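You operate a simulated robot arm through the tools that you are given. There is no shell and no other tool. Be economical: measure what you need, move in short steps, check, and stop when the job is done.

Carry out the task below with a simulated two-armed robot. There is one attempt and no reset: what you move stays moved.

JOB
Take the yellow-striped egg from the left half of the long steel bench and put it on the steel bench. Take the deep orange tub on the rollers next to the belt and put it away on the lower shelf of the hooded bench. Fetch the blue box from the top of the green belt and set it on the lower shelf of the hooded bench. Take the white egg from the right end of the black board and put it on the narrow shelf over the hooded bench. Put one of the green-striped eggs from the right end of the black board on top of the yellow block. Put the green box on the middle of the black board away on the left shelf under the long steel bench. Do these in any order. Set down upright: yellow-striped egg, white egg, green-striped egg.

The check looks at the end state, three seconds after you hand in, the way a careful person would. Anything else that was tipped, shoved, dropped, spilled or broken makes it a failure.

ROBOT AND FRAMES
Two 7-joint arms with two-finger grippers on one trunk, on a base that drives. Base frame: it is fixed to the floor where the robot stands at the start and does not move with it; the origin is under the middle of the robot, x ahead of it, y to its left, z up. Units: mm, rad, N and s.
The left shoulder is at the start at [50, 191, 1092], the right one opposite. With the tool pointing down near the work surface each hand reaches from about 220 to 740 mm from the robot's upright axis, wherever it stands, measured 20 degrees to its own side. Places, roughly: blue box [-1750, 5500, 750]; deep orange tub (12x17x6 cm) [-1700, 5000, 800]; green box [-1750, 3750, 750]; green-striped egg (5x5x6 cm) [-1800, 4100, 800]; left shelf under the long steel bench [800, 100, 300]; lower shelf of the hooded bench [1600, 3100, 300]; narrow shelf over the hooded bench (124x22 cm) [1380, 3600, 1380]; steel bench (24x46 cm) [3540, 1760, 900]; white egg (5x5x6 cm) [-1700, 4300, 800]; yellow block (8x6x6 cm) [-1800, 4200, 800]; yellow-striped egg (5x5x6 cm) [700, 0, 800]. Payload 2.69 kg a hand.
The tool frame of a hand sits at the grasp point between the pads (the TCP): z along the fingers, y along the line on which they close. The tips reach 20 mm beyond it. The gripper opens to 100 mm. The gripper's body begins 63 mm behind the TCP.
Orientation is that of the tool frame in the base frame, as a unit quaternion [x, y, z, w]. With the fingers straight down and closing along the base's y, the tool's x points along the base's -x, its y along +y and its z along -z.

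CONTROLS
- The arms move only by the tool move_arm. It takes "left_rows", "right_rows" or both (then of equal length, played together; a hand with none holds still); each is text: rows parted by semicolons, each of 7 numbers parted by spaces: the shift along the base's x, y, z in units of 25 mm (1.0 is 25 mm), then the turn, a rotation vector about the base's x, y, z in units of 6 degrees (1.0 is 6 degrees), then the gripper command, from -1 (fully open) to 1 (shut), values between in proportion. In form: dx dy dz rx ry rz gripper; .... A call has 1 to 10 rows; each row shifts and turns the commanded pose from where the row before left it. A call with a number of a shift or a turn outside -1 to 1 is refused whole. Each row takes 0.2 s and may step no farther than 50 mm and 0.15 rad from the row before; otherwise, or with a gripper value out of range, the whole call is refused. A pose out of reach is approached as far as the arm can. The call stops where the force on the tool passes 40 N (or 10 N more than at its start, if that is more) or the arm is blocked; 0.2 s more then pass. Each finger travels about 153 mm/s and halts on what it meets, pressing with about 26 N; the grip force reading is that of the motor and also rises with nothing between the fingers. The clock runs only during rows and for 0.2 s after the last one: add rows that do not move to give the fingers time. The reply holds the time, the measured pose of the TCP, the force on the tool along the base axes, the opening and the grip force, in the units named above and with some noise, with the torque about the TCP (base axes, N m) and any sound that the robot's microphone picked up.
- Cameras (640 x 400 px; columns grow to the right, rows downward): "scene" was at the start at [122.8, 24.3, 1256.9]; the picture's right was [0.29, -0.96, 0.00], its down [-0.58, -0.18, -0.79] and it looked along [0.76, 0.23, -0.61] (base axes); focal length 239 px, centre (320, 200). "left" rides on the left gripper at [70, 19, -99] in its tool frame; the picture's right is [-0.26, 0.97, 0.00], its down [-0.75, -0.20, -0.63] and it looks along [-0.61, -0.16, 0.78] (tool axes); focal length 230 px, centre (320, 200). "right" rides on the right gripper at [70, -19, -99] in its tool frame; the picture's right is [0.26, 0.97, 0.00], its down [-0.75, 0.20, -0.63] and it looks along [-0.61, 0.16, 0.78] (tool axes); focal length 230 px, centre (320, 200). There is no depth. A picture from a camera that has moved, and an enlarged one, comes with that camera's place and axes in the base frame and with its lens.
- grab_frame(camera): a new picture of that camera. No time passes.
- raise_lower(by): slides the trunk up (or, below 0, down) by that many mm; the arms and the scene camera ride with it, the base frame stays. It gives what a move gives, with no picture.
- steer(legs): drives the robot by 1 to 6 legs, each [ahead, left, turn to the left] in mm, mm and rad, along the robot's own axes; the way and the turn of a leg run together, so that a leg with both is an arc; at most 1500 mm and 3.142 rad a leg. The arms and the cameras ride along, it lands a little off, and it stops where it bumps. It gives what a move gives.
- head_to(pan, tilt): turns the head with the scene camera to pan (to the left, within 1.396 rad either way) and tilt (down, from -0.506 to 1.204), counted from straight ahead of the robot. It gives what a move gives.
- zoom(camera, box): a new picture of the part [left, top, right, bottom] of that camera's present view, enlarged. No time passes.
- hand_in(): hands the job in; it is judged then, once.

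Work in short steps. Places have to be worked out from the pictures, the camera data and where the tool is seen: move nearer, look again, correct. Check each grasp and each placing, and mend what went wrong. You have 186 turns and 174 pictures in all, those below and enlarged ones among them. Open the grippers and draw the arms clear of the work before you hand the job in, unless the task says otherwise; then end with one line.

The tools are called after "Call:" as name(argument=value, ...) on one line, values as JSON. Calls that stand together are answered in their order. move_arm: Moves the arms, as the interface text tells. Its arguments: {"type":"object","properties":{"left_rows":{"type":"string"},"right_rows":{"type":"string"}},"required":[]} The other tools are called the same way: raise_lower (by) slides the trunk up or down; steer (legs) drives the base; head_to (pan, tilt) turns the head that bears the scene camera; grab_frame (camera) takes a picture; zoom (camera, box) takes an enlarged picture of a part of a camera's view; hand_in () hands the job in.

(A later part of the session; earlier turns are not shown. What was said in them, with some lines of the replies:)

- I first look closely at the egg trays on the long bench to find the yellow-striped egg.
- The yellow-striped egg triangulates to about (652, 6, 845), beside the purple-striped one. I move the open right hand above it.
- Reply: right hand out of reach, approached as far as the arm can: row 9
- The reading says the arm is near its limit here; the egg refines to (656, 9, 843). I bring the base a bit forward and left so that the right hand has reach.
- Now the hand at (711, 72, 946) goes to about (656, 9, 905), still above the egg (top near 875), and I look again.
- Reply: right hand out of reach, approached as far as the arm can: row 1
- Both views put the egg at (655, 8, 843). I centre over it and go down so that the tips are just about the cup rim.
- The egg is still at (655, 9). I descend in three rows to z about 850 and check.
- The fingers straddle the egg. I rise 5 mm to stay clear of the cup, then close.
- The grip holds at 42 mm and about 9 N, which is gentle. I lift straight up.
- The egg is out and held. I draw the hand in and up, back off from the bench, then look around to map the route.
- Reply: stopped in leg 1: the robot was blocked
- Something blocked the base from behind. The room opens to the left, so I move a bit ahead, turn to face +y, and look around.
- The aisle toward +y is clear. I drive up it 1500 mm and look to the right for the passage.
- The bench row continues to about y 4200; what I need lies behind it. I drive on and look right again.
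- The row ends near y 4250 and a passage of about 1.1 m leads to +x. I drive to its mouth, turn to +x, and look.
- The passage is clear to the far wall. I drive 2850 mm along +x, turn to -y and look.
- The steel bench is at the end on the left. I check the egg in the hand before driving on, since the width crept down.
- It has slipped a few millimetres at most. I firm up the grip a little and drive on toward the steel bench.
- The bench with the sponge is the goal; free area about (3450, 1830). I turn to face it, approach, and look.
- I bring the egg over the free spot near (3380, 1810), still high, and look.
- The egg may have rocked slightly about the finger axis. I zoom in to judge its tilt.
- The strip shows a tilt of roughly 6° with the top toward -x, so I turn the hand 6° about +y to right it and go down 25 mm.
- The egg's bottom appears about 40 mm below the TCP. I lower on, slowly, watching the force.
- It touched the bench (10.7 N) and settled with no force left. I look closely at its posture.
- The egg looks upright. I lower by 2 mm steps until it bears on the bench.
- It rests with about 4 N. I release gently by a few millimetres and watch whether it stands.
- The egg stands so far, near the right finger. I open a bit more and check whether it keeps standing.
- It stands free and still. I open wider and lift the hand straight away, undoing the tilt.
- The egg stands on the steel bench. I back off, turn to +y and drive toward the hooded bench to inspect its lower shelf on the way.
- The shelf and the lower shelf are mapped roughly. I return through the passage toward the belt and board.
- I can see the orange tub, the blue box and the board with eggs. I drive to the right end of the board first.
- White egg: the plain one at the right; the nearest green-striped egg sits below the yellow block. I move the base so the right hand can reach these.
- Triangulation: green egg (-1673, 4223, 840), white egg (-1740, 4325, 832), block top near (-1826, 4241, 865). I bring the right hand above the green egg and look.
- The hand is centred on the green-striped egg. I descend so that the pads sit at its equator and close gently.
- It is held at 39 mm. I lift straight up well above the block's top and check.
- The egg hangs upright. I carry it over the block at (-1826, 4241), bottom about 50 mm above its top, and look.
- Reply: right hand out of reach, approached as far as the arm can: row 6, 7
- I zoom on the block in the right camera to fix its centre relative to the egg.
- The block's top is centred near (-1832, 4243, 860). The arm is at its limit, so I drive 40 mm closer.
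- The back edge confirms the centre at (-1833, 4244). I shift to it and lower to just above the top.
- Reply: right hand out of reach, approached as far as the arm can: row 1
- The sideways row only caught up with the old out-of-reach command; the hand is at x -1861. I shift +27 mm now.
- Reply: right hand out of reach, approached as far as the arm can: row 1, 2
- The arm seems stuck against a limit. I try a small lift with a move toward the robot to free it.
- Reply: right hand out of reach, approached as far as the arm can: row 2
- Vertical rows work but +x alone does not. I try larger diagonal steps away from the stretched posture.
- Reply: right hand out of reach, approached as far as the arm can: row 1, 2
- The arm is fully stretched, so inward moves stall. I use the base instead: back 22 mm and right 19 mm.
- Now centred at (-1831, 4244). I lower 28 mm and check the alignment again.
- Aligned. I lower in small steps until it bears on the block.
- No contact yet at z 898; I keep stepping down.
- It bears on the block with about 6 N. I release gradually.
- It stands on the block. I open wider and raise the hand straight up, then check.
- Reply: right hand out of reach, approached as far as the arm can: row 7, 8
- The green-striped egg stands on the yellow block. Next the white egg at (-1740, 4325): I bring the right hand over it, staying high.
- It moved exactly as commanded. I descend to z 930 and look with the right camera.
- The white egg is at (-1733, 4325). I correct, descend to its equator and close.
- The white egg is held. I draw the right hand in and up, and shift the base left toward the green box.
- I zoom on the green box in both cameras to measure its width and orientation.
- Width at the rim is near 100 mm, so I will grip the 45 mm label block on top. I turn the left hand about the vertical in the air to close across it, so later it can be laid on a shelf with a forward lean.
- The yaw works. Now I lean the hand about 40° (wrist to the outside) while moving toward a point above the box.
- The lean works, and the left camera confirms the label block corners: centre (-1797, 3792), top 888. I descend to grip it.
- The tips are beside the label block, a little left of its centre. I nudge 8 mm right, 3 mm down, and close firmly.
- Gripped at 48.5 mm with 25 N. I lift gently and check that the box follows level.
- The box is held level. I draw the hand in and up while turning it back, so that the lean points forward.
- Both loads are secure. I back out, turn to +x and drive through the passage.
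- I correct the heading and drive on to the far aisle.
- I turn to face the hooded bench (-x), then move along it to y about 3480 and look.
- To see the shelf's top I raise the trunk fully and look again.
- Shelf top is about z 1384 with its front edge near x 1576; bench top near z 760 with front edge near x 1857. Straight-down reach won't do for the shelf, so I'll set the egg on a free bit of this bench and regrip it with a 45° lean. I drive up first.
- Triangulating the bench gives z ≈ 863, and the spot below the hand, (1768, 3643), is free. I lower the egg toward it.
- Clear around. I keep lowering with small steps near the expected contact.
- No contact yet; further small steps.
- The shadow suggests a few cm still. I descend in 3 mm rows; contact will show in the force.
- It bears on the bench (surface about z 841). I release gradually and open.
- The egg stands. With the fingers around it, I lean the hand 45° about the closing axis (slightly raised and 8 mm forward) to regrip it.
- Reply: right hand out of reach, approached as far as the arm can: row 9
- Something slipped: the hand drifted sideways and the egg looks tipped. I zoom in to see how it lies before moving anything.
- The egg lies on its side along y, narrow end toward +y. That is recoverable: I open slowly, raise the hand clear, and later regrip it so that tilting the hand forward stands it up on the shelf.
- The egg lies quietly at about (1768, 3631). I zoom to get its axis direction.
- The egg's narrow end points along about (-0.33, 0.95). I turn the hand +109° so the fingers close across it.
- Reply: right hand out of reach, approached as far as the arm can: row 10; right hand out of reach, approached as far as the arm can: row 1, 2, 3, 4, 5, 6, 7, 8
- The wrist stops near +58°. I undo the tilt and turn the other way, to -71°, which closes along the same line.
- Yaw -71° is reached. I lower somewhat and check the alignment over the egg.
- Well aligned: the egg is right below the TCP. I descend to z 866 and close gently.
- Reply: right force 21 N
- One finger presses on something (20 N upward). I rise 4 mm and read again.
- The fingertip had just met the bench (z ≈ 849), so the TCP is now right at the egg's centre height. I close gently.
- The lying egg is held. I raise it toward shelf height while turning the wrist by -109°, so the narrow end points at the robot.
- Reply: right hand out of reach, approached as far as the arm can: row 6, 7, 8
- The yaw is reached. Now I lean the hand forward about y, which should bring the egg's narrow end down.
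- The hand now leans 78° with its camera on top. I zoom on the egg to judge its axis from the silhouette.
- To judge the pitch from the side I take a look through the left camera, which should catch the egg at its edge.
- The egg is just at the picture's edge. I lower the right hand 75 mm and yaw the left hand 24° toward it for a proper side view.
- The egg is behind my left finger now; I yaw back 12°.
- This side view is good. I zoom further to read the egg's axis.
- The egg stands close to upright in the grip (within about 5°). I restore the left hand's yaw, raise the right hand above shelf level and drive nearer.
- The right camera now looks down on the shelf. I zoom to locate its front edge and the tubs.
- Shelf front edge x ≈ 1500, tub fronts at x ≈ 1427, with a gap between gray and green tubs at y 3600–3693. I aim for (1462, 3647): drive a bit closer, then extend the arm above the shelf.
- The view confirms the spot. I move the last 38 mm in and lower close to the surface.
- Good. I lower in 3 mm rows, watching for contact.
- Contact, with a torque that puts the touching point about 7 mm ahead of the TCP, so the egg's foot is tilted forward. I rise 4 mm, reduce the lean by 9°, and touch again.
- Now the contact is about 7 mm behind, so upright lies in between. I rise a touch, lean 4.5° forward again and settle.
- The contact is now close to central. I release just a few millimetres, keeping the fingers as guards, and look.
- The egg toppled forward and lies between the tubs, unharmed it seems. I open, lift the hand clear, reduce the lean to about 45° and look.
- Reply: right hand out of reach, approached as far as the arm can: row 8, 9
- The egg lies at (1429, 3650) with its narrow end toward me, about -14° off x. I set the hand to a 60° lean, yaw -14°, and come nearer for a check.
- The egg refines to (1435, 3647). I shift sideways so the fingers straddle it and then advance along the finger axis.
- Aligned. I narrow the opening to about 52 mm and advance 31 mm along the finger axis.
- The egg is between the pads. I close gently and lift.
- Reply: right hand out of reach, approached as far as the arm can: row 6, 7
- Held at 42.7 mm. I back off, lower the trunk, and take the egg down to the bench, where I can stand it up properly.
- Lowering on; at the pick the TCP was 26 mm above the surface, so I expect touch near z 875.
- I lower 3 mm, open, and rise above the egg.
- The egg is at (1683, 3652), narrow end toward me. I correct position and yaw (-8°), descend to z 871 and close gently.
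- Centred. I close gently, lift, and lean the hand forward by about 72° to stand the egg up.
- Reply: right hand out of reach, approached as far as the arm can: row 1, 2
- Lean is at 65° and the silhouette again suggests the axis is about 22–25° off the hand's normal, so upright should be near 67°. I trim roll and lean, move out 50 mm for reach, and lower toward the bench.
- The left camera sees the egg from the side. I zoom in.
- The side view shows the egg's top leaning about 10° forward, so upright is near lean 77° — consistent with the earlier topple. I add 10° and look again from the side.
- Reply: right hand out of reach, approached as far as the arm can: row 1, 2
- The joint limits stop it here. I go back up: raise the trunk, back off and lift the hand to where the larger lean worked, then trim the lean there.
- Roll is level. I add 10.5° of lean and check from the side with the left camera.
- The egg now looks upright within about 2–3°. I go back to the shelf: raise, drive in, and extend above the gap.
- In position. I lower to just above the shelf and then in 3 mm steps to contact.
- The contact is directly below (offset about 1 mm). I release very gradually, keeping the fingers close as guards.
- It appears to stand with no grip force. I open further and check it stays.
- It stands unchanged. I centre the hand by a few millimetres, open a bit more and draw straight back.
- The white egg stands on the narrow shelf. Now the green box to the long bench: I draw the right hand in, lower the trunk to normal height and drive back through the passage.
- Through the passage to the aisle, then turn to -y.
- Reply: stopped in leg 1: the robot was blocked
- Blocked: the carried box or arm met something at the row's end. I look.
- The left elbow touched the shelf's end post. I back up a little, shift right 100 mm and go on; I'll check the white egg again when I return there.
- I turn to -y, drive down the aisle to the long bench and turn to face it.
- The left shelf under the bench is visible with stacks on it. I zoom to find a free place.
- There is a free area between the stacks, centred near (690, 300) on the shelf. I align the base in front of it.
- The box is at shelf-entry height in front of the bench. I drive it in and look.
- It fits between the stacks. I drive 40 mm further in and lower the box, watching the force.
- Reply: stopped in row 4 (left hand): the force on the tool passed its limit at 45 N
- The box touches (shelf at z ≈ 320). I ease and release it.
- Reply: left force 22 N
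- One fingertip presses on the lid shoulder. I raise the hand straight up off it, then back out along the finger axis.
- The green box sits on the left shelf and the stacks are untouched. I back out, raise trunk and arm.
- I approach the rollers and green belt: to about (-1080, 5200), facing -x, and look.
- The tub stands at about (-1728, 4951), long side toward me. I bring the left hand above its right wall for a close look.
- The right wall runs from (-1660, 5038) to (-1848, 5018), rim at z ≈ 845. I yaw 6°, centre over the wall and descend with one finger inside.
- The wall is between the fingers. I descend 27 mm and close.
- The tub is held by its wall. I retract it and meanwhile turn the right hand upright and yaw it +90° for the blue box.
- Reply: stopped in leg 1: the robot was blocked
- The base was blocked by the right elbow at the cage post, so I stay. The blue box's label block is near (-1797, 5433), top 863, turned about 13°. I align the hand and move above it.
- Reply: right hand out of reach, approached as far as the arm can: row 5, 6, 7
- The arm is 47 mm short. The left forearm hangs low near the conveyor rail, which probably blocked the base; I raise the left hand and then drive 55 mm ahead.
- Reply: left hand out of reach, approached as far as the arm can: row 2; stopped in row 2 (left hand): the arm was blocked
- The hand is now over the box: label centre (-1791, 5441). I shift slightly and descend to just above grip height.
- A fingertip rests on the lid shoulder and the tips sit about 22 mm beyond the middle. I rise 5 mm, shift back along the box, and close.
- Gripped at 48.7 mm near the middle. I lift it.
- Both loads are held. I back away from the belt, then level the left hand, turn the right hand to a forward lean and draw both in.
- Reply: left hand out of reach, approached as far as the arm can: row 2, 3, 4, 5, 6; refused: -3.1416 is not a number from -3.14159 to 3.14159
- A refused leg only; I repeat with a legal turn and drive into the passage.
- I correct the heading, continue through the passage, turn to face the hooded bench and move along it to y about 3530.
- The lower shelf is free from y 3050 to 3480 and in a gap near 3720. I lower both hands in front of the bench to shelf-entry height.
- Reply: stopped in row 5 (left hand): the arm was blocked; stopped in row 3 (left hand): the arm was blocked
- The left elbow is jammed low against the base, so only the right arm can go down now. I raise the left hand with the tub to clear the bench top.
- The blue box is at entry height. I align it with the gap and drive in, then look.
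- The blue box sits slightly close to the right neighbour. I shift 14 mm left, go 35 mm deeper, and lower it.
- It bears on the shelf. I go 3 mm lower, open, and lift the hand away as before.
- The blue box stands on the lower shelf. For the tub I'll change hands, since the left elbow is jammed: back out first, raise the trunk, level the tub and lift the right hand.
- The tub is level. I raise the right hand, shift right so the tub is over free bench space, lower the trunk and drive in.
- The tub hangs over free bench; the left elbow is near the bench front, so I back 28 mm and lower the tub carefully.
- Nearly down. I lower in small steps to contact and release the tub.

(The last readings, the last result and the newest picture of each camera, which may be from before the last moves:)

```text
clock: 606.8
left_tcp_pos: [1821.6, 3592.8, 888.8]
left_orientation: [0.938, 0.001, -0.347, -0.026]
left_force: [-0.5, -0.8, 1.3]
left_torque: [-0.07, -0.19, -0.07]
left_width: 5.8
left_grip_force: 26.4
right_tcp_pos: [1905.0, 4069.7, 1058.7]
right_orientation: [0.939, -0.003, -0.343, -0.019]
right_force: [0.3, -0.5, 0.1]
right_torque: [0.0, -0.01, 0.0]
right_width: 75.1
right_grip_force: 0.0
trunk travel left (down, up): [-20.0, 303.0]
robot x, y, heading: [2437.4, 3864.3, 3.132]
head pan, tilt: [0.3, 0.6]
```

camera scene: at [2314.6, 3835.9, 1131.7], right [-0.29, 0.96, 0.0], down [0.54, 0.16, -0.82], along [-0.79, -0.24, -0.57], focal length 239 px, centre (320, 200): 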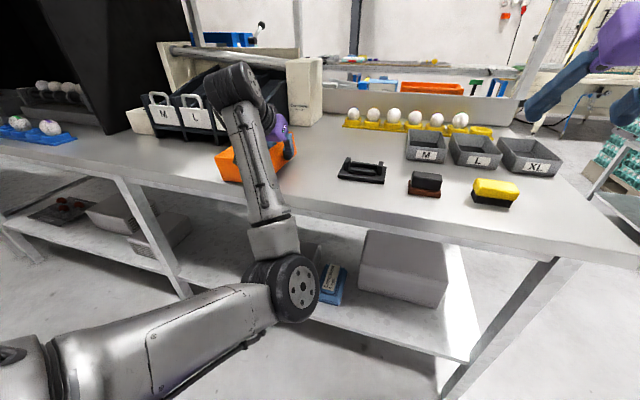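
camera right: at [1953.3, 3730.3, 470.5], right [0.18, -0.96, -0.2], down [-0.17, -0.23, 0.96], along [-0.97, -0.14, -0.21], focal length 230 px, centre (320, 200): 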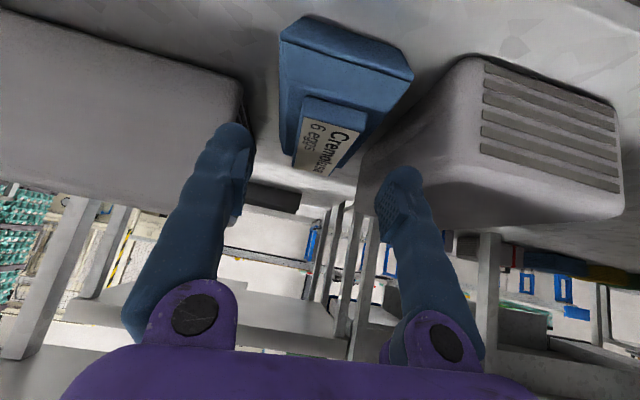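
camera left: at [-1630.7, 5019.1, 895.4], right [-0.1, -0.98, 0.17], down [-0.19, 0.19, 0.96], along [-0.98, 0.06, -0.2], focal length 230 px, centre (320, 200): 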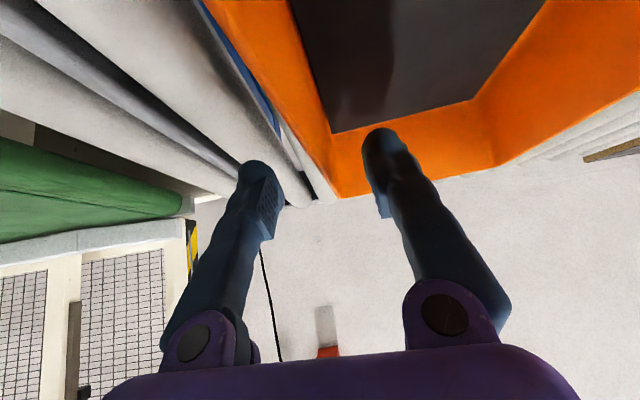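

It touches. I open and raise the left hand clear.

Call:
move_arm(left_rows="0 0 -0.06 0 0 0 0.8;0 0 0 0 0 0 0.5;0 0 0 0 0 0 0.4;0 0 0.6 0 0 0 0.4;0 0 1 0 0 0 0.4;0 0 1 0 0 0 0.4;0 0 1 0 0 0 0.4;0 0 1 0 0 0 0.4;0 0 1 0 0 0 0.4;0 0 1 0 0 0 0.4")

Call:
steer(legs=[[-150, 0, 0], [0, 470, 0]])

Call:
grab_frame(camera="right")

```text
clock: 609.0
left_tcp_pos: [1821.8, 3594.0, 1052.1]
left_orientation: [0.937, 0.001, -0.347, -0.026]
left_force: [0.8, 0.1, 0.3]
left_torque: [0.0, 0.0, -0.01]
left_width: 29.7
left_grip_force: 0.0
right_tcp_pos: [1904.5, 4067.4, 1058.9]
right_orientation: [0.939, -0.003, -0.343, -0.019]
right_force: [-0.8, -0.1, -0.2]
right_torque: [0.0, 0.03, 0.0]
right_width: 74.9
right_grip_force: 0.0
trunk travel left (down, up): [-20.0, 303.0]
robot x, y, heading: [2441.5, 3858.8, 3.141]
head pan, tilt: [0.3, 0.6]
```

```text
clock: 614.6
left_tcp_pos: [1963.4, 3137.1, 1053.4]
left_orientation: [0.937, -0.005, -0.347, -0.028]
left_force: [-0.1, -0.4, 0.5]
left_torque: [-0.01, -0.03, 0.02]
left_width: 29.9
left_grip_force: 0.0
right_tcp_pos: [2051.6, 3609.7, 1057.5]
right_orientation: [0.939, -0.008, -0.342, -0.021]
right_force: [0.0, -0.4, 0.6]
right_torque: [0.0, 0.02, -0.04]
right_width: 75.0
right_grip_force: 0.0
trunk travel left (down, up): [-20.0, 303.0]
robot x, y, heading: [2580.5, 3397.0, 3.123]
head pan, tilt: [0.3, 0.6]
```

```text
8 pictures are left
camera right: at [2169.8, 3624.5, 1089.9], right [0.17, -0.97, -0.2], down [-0.18, -0.23, 0.96], along [-0.97, -0.13, -0.21], focal length 230 px, centre (320, 200)
```

right: 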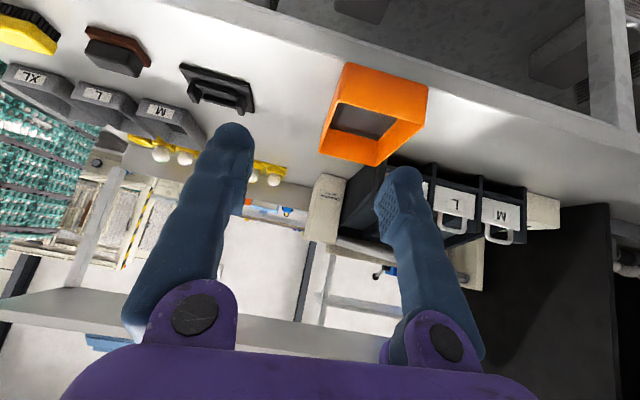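

The tub stands on the bench near its front edge, right wall at y ≈ 3593. I drive in and bring the right hand over that wall.

Call:
steer(legs=[[145, 0, 0.015]])

Call:
move_arm(right_rows="-0.8 -0.1 -0.8 0 0 0 0;-0.8 -0.1 -0.8 0 0 0 0;-0.8 -0.1 -0.8 0 0 0 0;-0.8 -0.1 -0.8 0 0 0 0;0 0 -0.8 0 0 0 0;0 0 0 0 0 0 0")

Call:
grab_frame(camera="right")

```text
clock: 615.9
left_tcp_pos: [1821.3, 3129.6, 1051.7]
left_orientation: [0.937, 0.002, -0.347, -0.025]
left_force: [-1.0, 0.4, -1.0]
left_torque: [-0.01, -0.02, 0.01]
left_width: 30.3
left_grip_force: 0.1
right_tcp_pos: [1903.7, 3605.5, 1057.7]
right_orientation: [0.939, -0.002, -0.342, -0.019]
right_force: [-0.6, 0.2, 0.5]
right_torque: [-0.01, -0.03, 0.05]
right_width: 75.1
right_grip_force: 0.0
trunk travel left (down, up): [-20.0, 303.0]
robot x, y, heading: [2437.9, 3400.8, 3.134]
head pan, tilt: [0.3, 0.6]
```

```text
clock: 617.3
left_tcp_pos: [1819.6, 3130.4, 1052.6]
left_orientation: [0.938, 0.001, -0.347, -0.026]
left_force: [0.6, 0.6, 0.2]
left_torque: [-0.01, 0.04, -0.01]
left_width: 30.3
left_grip_force: 0.0
right_tcp_pos: [1823.0, 3594.5, 956.9]
right_orientation: [0.939, -0.002, -0.342, -0.018]
right_force: [0.9, -0.5, 0.2]
right_torque: [0.02, 0.0, -0.02]
right_width: 50.1
right_grip_force: 0.1
trunk travel left (down, up): [-20.0, 303.0]
robot x, y, heading: [2436.3, 3397.4, 3.134]
head pan, tilt: [0.3, 0.6]
```

```text
7 pictures are left
camera right: at [1941.1, 3610.7, 988.5], right [0.18, -0.96, -0.2], down [-0.17, -0.23, 0.96], along [-0.97, -0.14, -0.21], focal length 230 px, centre (320, 200)
```

right: 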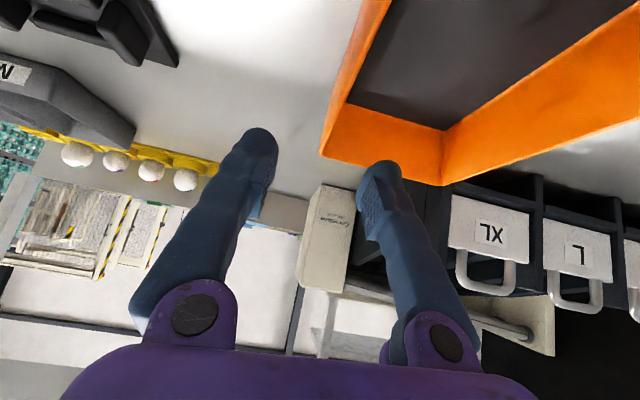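

The wall is centred at y ≈ 3595. I descend 68 mm and close.

Call:
move_arm(right_rows="0 0 -0.8 0 0 0 0;0 0 -0.8 0 0 0 0;0 0 -0.7 0 0 0 0;0 0 -0.4 0 0 0 0;0 0 0 0 0 0 0.6;0 0 0 0 0 0 1;0 0 0 0 0 0 1;0 0 0 0 0 0 1")

Call:
move_arm(right_rows="0 0 0.4 0 0 0 1;0 0 0.8 0 0 0 1;0 0 0.8 0 0 0 1;0 0 0.8 0 0 0 1;0 0 0.8 0 0 0 1")

```text
clock: 619.1
left_tcp_pos: [1820.1, 3131.6, 1051.8]
left_orientation: [0.937, 0.001, -0.348, -0.026]
left_force: [0.1, 0.8, 0.4]
left_torque: [-0.03, 0.03, -0.01]
left_width: 30.0
left_grip_force: 0.1
right_tcp_pos: [1823.4, 3593.5, 888.9]
right_orientation: [0.94, -0.002, -0.342, -0.018]
right_force: [0.8, 0.3, -0.2]
right_torque: [-0.02, 0.05, 0.01]
right_width: 5.9
right_grip_force: 26.1
trunk travel left (down, up): [-20.0, 303.0]
robot x, y, heading: [2436.8, 3399.1, 3.136]
head pan, tilt: [0.3, 0.6]
```

```text
clock: 620.3
left_tcp_pos: [1820.7, 3130.8, 1051.8]
left_orientation: [0.937, 0.002, -0.347, -0.026]
left_force: [0.6, 0.1, -0.1]
left_torque: [0.04, -0.02, 0.01]
left_width: 29.9
left_grip_force: 0.0
right_tcp_pos: [1823.4, 3595.4, 981.9]
right_orientation: [0.94, -0.002, -0.342, -0.018]
right_force: [0.1, 0.3, -0.9]
right_torque: [0.03, 0.0, -0.02]
right_width: 6.1
right_grip_force: 25.9
trunk travel left (down, up): [-20.0, 303.0]
robot x, y, heading: [2438.9, 3397.4, 3.137]
head pan, tilt: [0.3, 0.6]
```

The right hand has the tub. I back out, draw the left hand inward, and lower the right hand to shelf height.

Call:
steer(legs=[[-370, 0, 0], [0, 127, 0]])

Call:
raise_lower(by=-20)

Call:
move_arm(right_rows="0 0 -1 0 0 0 1;0 0 -1 0 0 0 1;0 0 -1 0 0 0 1;0 0 -1 0 0 0 1;0 0 -1 0 0 0 1;0 0 -1 0 0 0 1;0 0 -1 0 0 0 1;0 0 -1 0 0 0 1;0 0 -1 0 0 0 1;0 0 -1 0 0 0 1")

Call:
move_arm(right_rows="-0.2 0 -1 0 0 0 1;-0.2 0 -1 0 0 0 1;-0.2 0 -1 0 0 0 1;-0.2 0 -1 0 0 0 1;-0.2 0 -1 0 0 0 1;-0.2 0 -1 0 0 0 1;-0.2 0 -1 0 0 0 1;0 0 -1 0 0 0 1;0 0 -1 0 0 0 1;0 0 -1 0 0 0 1")

Call:
move_arm(left_rows="0 1 0.3 0 0 0 0.4;0 1 0.3 0 0 0 0.4;0 1 0.3 0 0 0 0.4;0 1 0.3 0 0 0 0.4;0 1 0.3 0 0 0 0.4")

```text
clock: 624.1
left_tcp_pos: [2193.4, 3002.2, 1052.0]
left_orientation: [0.938, 0.003, -0.347, -0.025]
left_force: [-0.5, -0.4, 0.3]
left_torque: [0.01, -0.03, 0.01]
left_width: 29.8
left_grip_force: 0.0
right_tcp_pos: [2194.4, 3468.3, 981.0]
right_orientation: [0.939, 0.0, -0.342, -0.018]
right_force: [0.4, -0.6, 0.1]
right_torque: [0.08, 0.01, -0.02]
right_width: 6.3
right_grip_force: 25.6
trunk travel left (down, up): [-20.0, 303.0]
robot x, y, heading: [2811.5, 3276.1, 3.141]
head pan, tilt: [0.3, 0.6]
```

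```text
clock: 624.7
left_tcp_pos: [2192.9, 3002.4, 1031.0]
left_orientation: [0.937, 0.003, -0.348, -0.025]
left_force: [0.7, 0.8, -1.1]
left_torque: [-0.02, 0.01, 0.04]
left_width: 29.9
left_grip_force: 0.1
right_tcp_pos: [2194.4, 3468.0, 962.0]
right_orientation: [0.94, 0.0, -0.342, -0.018]
right_force: [0.4, -0.2, -1.0]
right_torque: [0.06, 0.03, 0.03]
right_width: 6.1
right_grip_force: 26.2
trunk travel left (down, up): [0.0, 323.0]
robot x, y, heading: [2812.8, 3273.9, 3.142]
head pan, tilt: [0.3, 0.6]
```

```text
clock: 626.9
left_tcp_pos: [2193.3, 3002.7, 1031.6]
left_orientation: [0.937, 0.004, -0.348, -0.025]
left_force: [-0.2, 0.3, 0.0]
left_torque: [0.01, 0.01, -0.01]
left_width: 30.2
left_grip_force: 0.0
right_tcp_pos: [2194.4, 3467.3, 711.5]
right_orientation: [0.939, 0.0, -0.342, -0.018]
right_force: [-0.4, -0.4, -2.0]
right_torque: [0.05, 0.02, 0.0]
right_width: 5.8
right_grip_force: 25.6
trunk travel left (down, up): [0.0, 323.0]
robot x, y, heading: [2809.1, 3270.9, 3.135]
head pan, tilt: [0.3, 0.6]
```

```text
clock: 629.1
left_tcp_pos: [2193.4, 3002.7, 1031.5]
left_orientation: [0.938, 0.004, -0.346, -0.025]
left_force: [-0.4, -0.3, -0.8]
left_torque: [0.01, 0.01, 0.0]
left_width: 29.9
left_grip_force: 0.1
right_tcp_pos: [2158.8, 3467.0, 458.8]
right_orientation: [0.94, 0.0, -0.342, -0.017]
right_force: [0.1, -0.1, -1.6]
right_torque: [0.04, 0.03, 0.01]
right_width: 5.8
right_grip_force: 26.4
trunk travel left (down, up): [0.0, 323.0]
robot x, y, heading: [2808.1, 3272.9, 3.143]
head pan, tilt: [0.3, 0.6]
```

```text
clock: 630.3
left_tcp_pos: [2175.4, 3125.3, 1069.0]
left_orientation: [0.937, 0.005, -0.349, -0.024]
left_force: [0.1, -0.1, -0.7]
left_torque: [0.0, 0.02, 0.04]
left_width: 29.8
left_grip_force: 0.0
left hand out of reach, approached as far as the arm can: row 1, 2, 3, 4
right_tcp_pos: [2158.5, 3466.6, 459.9]
right_orientation: [0.939, 0.0, -0.342, -0.018]
right_force: [-0.4, 0.3, -1.8]
right_torque: [0.02, 0.01, 0.0]
right_width: 5.9
right_grip_force: 26.2
trunk travel left (down, up): [0.0, 323.0]
robot x, y, heading: [2811.0, 3271.4, 3.141]
head pan, tilt: [0.3, 0.6]
```

I lower a bit more, then drive partway in and look.

Call:
move_arm(right_rows="0 0 -1 0 0 0 1;0 0 -1 0 0 0 1;0 0 -0.9 0 0 0 1")

Call:
steer(legs=[[250, 0, 0]])

Call:
head_to(pan=-0.1, tilt=0.65)

Call:
grab_frame(camera="scene")

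```text
clock: 631.1
left_tcp_pos: [2174.1, 3124.4, 1067.3]
left_orientation: [0.937, 0.004, -0.348, -0.025]
left_force: [0.8, -0.2, 0.3]
left_torque: [0.04, 0.0, 0.0]
left_width: 29.8
left_grip_force: 0.1
right_tcp_pos: [2160.1, 3468.4, 387.6]
right_orientation: [0.94, 0.0, -0.342, -0.017]
right_force: [-0.1, 0.3, -1.7]
right_torque: [0.05, 0.01, -0.02]
right_width: 6.2
right_grip_force: 25.5
trunk travel left (down, up): [0.0, 323.0]
robot x, y, heading: [2814.1, 3272.4, 3.14]
head pan, tilt: [0.3, 0.6]
```

```text
clock: 632.9
left_tcp_pos: [1928.3, 3122.8, 1069.0]
left_orientation: [0.937, 0.004, -0.348, -0.025]
left_force: [-0.3, -0.5, 0.8]
left_torque: [-0.02, 0.01, 0.01]
left_width: 29.9
left_grip_force: 0.0
right_tcp_pos: [1913.4, 3466.2, 386.6]
right_orientation: [0.94, 0.0, -0.342, -0.018]
right_force: [0.6, -0.6, -1.4]
right_torque: [0.04, -0.01, -0.01]
right_width: 6.2
right_grip_force: 26.1
trunk travel left (down, up): [0.0, 323.0]
robot x, y, heading: [2562.6, 3272.8, -3.139]
head pan, tilt: [0.3, 0.6]
```

```text
clock: 633.8
left_tcp_pos: [1928.0, 3123.6, 1069.2]
left_orientation: [0.937, 0.005, -0.348, -0.024]
left_force: [0.3, -0.2, 0.1]
left_torque: [0.01, -0.01, -0.01]
left_width: 29.9
left_grip_force: 0.1
right_tcp_pos: [1914.0, 3467.0, 386.9]
right_orientation: [0.94, 0.001, -0.342, -0.018]
right_force: [0.0, 0.3, -1.5]
right_torque: [0.07, 0.03, 0.02]
right_width: 5.9
right_grip_force: 26.2
trunk travel left (down, up): [0.0, 323.0]
robot x, y, heading: [2562.2, 3271.9, -3.14]
head pan, tilt: [-0.099, 0.649]
```

```text
6 pictures are left
camera scene: at [2437.1, 3280.7, 1107.4], right [0.1, 1.0, 0.0], down [0.6, -0.06, -0.8], along [-0.79, 0.08, -0.6], focal length 239 px, centre (320, 200)
```

scene: 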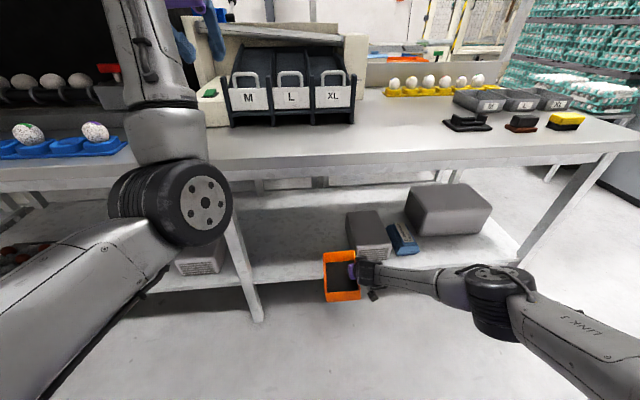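

The hand is a bit near the gray box, so I shift 50 mm left and then drive the last 150 mm in.

Call:
steer(legs=[[0, 50, 0], [152, 0, 0]])

Call:
grab_frame(camera="scene")

```text
clock: 635.9
left_tcp_pos: [1773.5, 3073.0, 1068.1]
left_orientation: [0.937, 0.005, -0.349, -0.024]
left_force: [0.4, -0.5, 0.3]
left_torque: [-0.04, -0.02, -0.01]
left_width: 30.0
left_grip_force: 0.0
right_tcp_pos: [1760.7, 3417.8, 388.9]
right_orientation: [0.94, 0.002, -0.342, -0.017]
right_force: [-0.4, 0.0, -1.1]
right_torque: [0.0, 0.05, 0.01]
right_width: 6.0
right_grip_force: 25.9
trunk travel left (down, up): [0.0, 323.0]
robot x, y, heading: [2410.2, 3225.1, -3.14]
head pan, tilt: [-0.099, 0.649]
```

```text
5 pictures are left
camera scene: at [2283.8, 3230.9, 1107.4], right [0.1, 1.0, 0.0], down [0.6, -0.06, -0.8], along [-0.79, 0.08, -0.6], focal length 239 px, centre (320, 200)
```

scene: 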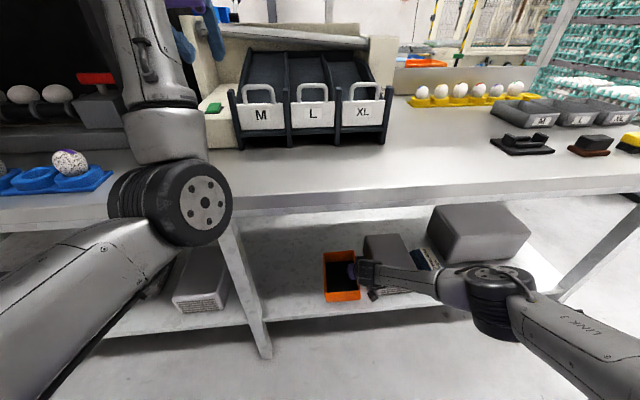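

The tub is over the shelf. I extend 25 mm further in with the arm and lower it to contact.

Call:
move_arm(right_rows="-0.6 0 0 0 0 0 1;-0.5 0 -0.3 0 0 0 1;0 0 -0.6 0 0 0 1;0 0 -0.5 0 0 0 1;0 0 -0.2 0 0 0 1;0 0 -0.15 0 0 0 1;0 0 -0.12 0 0 0 1;0 0 -0.12 0 0 0 1")

Call:
move_arm(right_rows="0 0 -0.12 0 0 0 1;0 0 0 0 0 0 1")

```text
clock: 637.7
left_tcp_pos: [1773.9, 3074.1, 1068.6]
left_orientation: [0.937, 0.004, -0.348, -0.024]
left_force: [-0.1, 0.4, 0.1]
left_torque: [0.05, -0.01, -0.02]
left_width: 30.2
left_grip_force: 0.0
right_tcp_pos: [1733.1, 3417.6, 367.3]
right_orientation: [0.94, 0.001, -0.342, -0.017]
right_force: [-0.1, 0.8, -1.1]
right_torque: [0.07, 0.01, -0.02]
right_width: 6.2
right_grip_force: 26.1
right hand out of reach, approached as far as the arm can: row 3, 4, 6, 8
trunk travel left (down, up): [0.0, 323.0]
robot x, y, heading: [2410.4, 3225.9, -3.145]
head pan, tilt: [-0.099, 0.649]
```

```text
clock: 638.3
left_tcp_pos: [1775.5, 3074.3, 1068.2]
left_orientation: [0.937, 0.004, -0.348, -0.025]
left_force: [0.6, -0.5, -0.3]
left_torque: [0.0, -0.02, 0.02]
left_width: 29.9
left_grip_force: 0.0
right_tcp_pos: [1733.3, 3419.0, 368.0]
right_orientation: [0.94, 0.0, -0.342, -0.018]
right_force: [-0.1, 0.0, -1.3]
right_torque: [0.06, -0.02, 0.03]
right_width: 6.0
right_grip_force: 26.0
trunk travel left (down, up): [0.0, 323.0]
robot x, y, heading: [2409.2, 3221.8, -3.145]
head pan, tilt: [-0.099, 0.649]
```

The arm is at its limit. I come back 25 mm while lowering.

Call:
move_arm(right_rows="0.6 0 -0.3 0 0 0 1;0.5 0 -0.3 0 0 0 1;0 0 -0.2 0 0 0 1;0 0 -0.12 0 0 0 1;0 0 0 0 0 0 1")

```text
clock: 639.5
left_tcp_pos: [1775.6, 3072.6, 1070.6]
left_orientation: [0.937, 0.004, -0.349, -0.025]
left_force: [0.0, -0.2, 0.5]
left_torque: [-0.01, 0.02, 0.01]
left_width: 29.7
left_grip_force: 0.1
right_tcp_pos: [1754.7, 3417.7, 344.3]
right_orientation: [0.938, 0.001, -0.345, -0.017]
right_force: [-4.4, -1.7, 12.3]
right_torque: [-0.08, 0.04, -0.04]
right_width: 5.6
right_grip_force: 25.8
right hand out of reach, approached as far as the arm can: row 1, 2, 3
trunk travel left (down, up): [0.0, 323.0]
robot x, y, heading: [2407.1, 3222.3, -3.145]
head pan, tilt: [-0.099, 0.649]
```

The tub bears on the shelf. I ease, open and lift the fingers off the wall.

Call:
move_arm(right_rows="0 0 0.1 0 0 0 1;0 0 0 0 0 0 0.7;0 0 0 0 0 0 0.45;0 0 0 0 0 0 0.4;0 0 0.4 0 0 0 0.4;0 0 0.8 0 0 0 0.4;0 0 0.8 0 0 0 0.4;0.4 0 0.6 0 0 0 0.4")

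Call:
grab_frame(camera="right")

```text
clock: 641.3
left_tcp_pos: [1774.6, 3074.8, 1068.4]
left_orientation: [0.937, 0.004, -0.348, -0.025]
left_force: [0.1, -0.7, 0.2]
left_torque: [-0.03, 0.02, 0.03]
left_width: 29.9
left_grip_force: 0.0
right_tcp_pos: [1759.6, 3417.2, 404.6]
right_orientation: [0.939, 0.0, -0.342, -0.018]
right_force: [-0.1, -0.1, 0.8]
right_torque: [-0.01, 0.02, 0.02]
right_width: 30.0
right_grip_force: 0.1
right hand out of reach, approached as far as the arm can: row 5, 6
trunk travel left (down, up): [0.0, 323.0]
robot x, y, heading: [2410.1, 3226.3, -3.144]
head pan, tilt: [-0.099, 0.649]
```

```text
4 pictures are left
camera right: at [1877.5, 3434.1, 437.2], right [0.19, -0.96, -0.2], down [-0.17, -0.23, 0.96], along [-0.97, -0.14, -0.21], focal length 230 px, centre (320, 200)
```

right: 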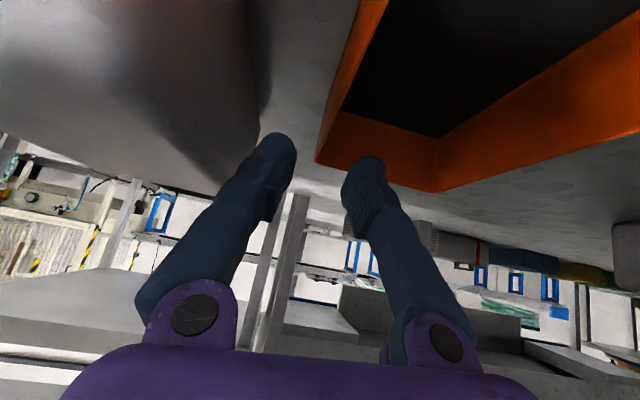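

The tub rests on the shelf and the fingers are clear. I back out, raise the trunk and check the white egg on the narrow shelf and the lower shelf.

Call:
steer(legs=[[-330, 0, 0]])

Call:
raise_lower(by=320)

Call:
head_to(pan=-0.3, tilt=0.3)

Call:
grab_frame(camera="scene")

```text
clock: 643.5
left_tcp_pos: [2099.9, 3070.2, 1069.8]
left_orientation: [0.937, 0.006, -0.348, -0.024]
left_force: [-0.2, 0.6, 1.1]
left_torque: [-0.02, 0.01, 0.02]
left_width: 30.2
left_grip_force: 0.1
right_tcp_pos: [2082.3, 3414.0, 404.7]
right_orientation: [0.94, 0.003, -0.342, -0.017]
right_force: [1.0, 0.1, -0.8]
right_torque: [-0.01, 0.02, -0.03]
right_width: 30.3
right_grip_force: 0.0
trunk travel left (down, up): [0.0, 323.0]
robot x, y, heading: [2732.8, 3223.1, -3.135]
head pan, tilt: [-0.099, 0.649]
```

```text
clock: 646.6
left_tcp_pos: [2100.2, 3071.2, 1388.9]
left_orientation: [0.938, 0.007, -0.347, -0.023]
left_force: [-0.6, -0.3, -0.6]
left_torque: [0.03, -0.01, 0.0]
left_width: 29.9
left_grip_force: 0.1
right_tcp_pos: [2083.1, 3413.9, 724.6]
right_orientation: [0.939, 0.003, -0.342, -0.017]
right_force: [0.6, -0.1, 0.3]
right_torque: [0.03, 0.0, -0.01]
right_width: 30.0
right_grip_force: 0.1
trunk travel left (down, up): [-320.0, 3.0]
robot x, y, heading: [2735.2, 3223.0, -3.135]
head pan, tilt: [-0.099, 0.649]
```

```text
clock: 647.5
left_tcp_pos: [2098.8, 3071.5, 1389.6]
left_orientation: [0.937, 0.007, -0.348, -0.024]
left_force: [-0.2, -0.5, -0.8]
left_torque: [0.0, -0.04, -0.02]
left_width: 30.1
left_grip_force: 0.1
right_tcp_pos: [2082.1, 3414.3, 726.1]
right_orientation: [0.94, 0.002, -0.342, -0.018]
right_force: [-0.2, 0.5, -0.8]
right_torque: [-0.02, 0.04, 0.03]
right_width: 29.7
right_grip_force: 0.1
trunk travel left (down, up): [-320.0, 3.0]
robot x, y, heading: [2734.5, 3222.7, -3.14]
head pan, tilt: [-0.3, 0.3]
```

```text
3 pictures are left
camera scene: at [2605.0, 3250.1, 1459.1], right [0.29, 0.96, 0.0], down [0.28, -0.09, -0.96], along [-0.91, 0.28, -0.3], focal length 239 px, centre (320, 200)
```

scene: 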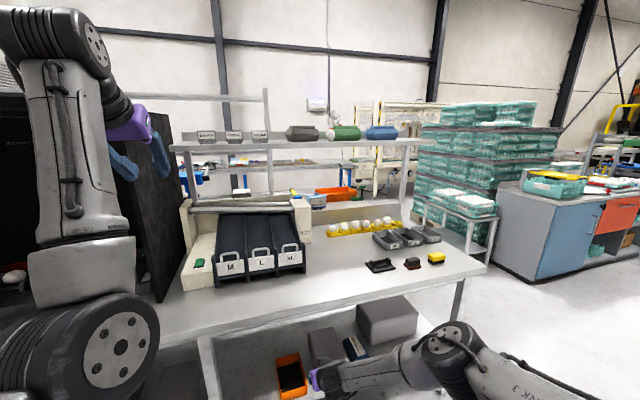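

I zoom on the narrow shelf and the lower shelf for a final check.

Call:
zoom(camera="scene", box=[270, 110, 420, 160])

Call:
zoom(camera="scene", box=[250, 280, 430, 400])

```text
4.27 times, centred on (345, 135) of scene
camera zoom: at [2605.0, 3250.1, 1459.1], right [0.29, 0.96, 0.0], down [0.28, -0.09, -0.96], along [-0.91, 0.28, -0.3], focal length 1022 px, centre (213, 477)
```

zoom: 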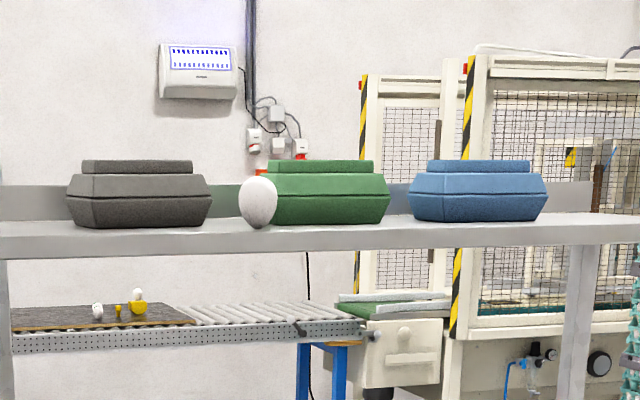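

```text
3.33 times, centred on (340, 340) of scene
camera zoom: at [2605.0, 3250.1, 1459.1], right [0.29, 0.96, 0.0], down [0.28, -0.09, -0.96], along [-0.91, 0.28, -0.3], focal length 798 px, centre (253, -267)
```

zoom: 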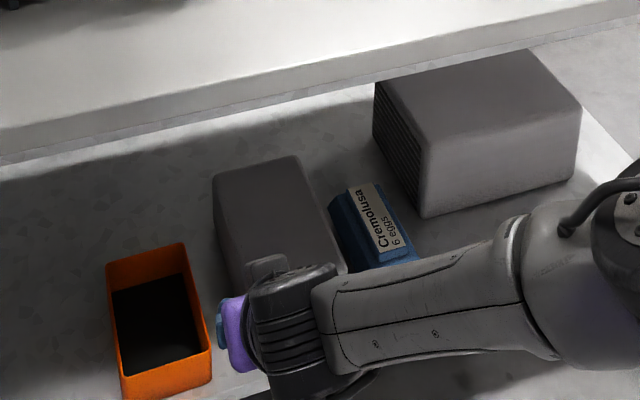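

Everything stands: the white egg on the narrow shelf, blue box and tub on the lower shelf, and the green-striped egg is still on the yellow block. I open both grippers fully.

Call:
move_arm(left_rows="0 0 0 0 0 0 -1;0 0 0 0 0 0 -1", right_rows="0 0 0 0 0 0 -1;0 0 0 0 0 0 -1")

Call:
hand_in()

```text
clock: 648.1
left_tcp_pos: [2099.7, 3071.9, 1388.8]
left_orientation: [0.937, 0.007, -0.348, -0.024]
left_force: [0.2, 0.4, 0.0]
left_torque: [0.0, 0.0, 0.02]
left_width: 99.8
left_grip_force: 0.0
right_tcp_pos: [2081.9, 3414.3, 724.9]
right_orientation: [0.94, 0.003, -0.342, -0.017]
right_force: [0.0, 0.8, -0.2]
right_torque: [0.01, 0.0, 0.0]
right_width: 100.0
right_grip_force: 0.1
trunk travel left (down, up): [-320.0, 3.0]
robot x, y, heading: [2734.0, 3225.7, -3.135]
head pan, tilt: [-0.3, 0.3]
```

```text
The job is handed in.
```

All six items were put in their places and the job is handed in: the three eggs were last seen standing upright, but the white egg toppled twice on the way, and the robot bumped fixtures a few times, including once right at the start with something behind it that I never looked at.
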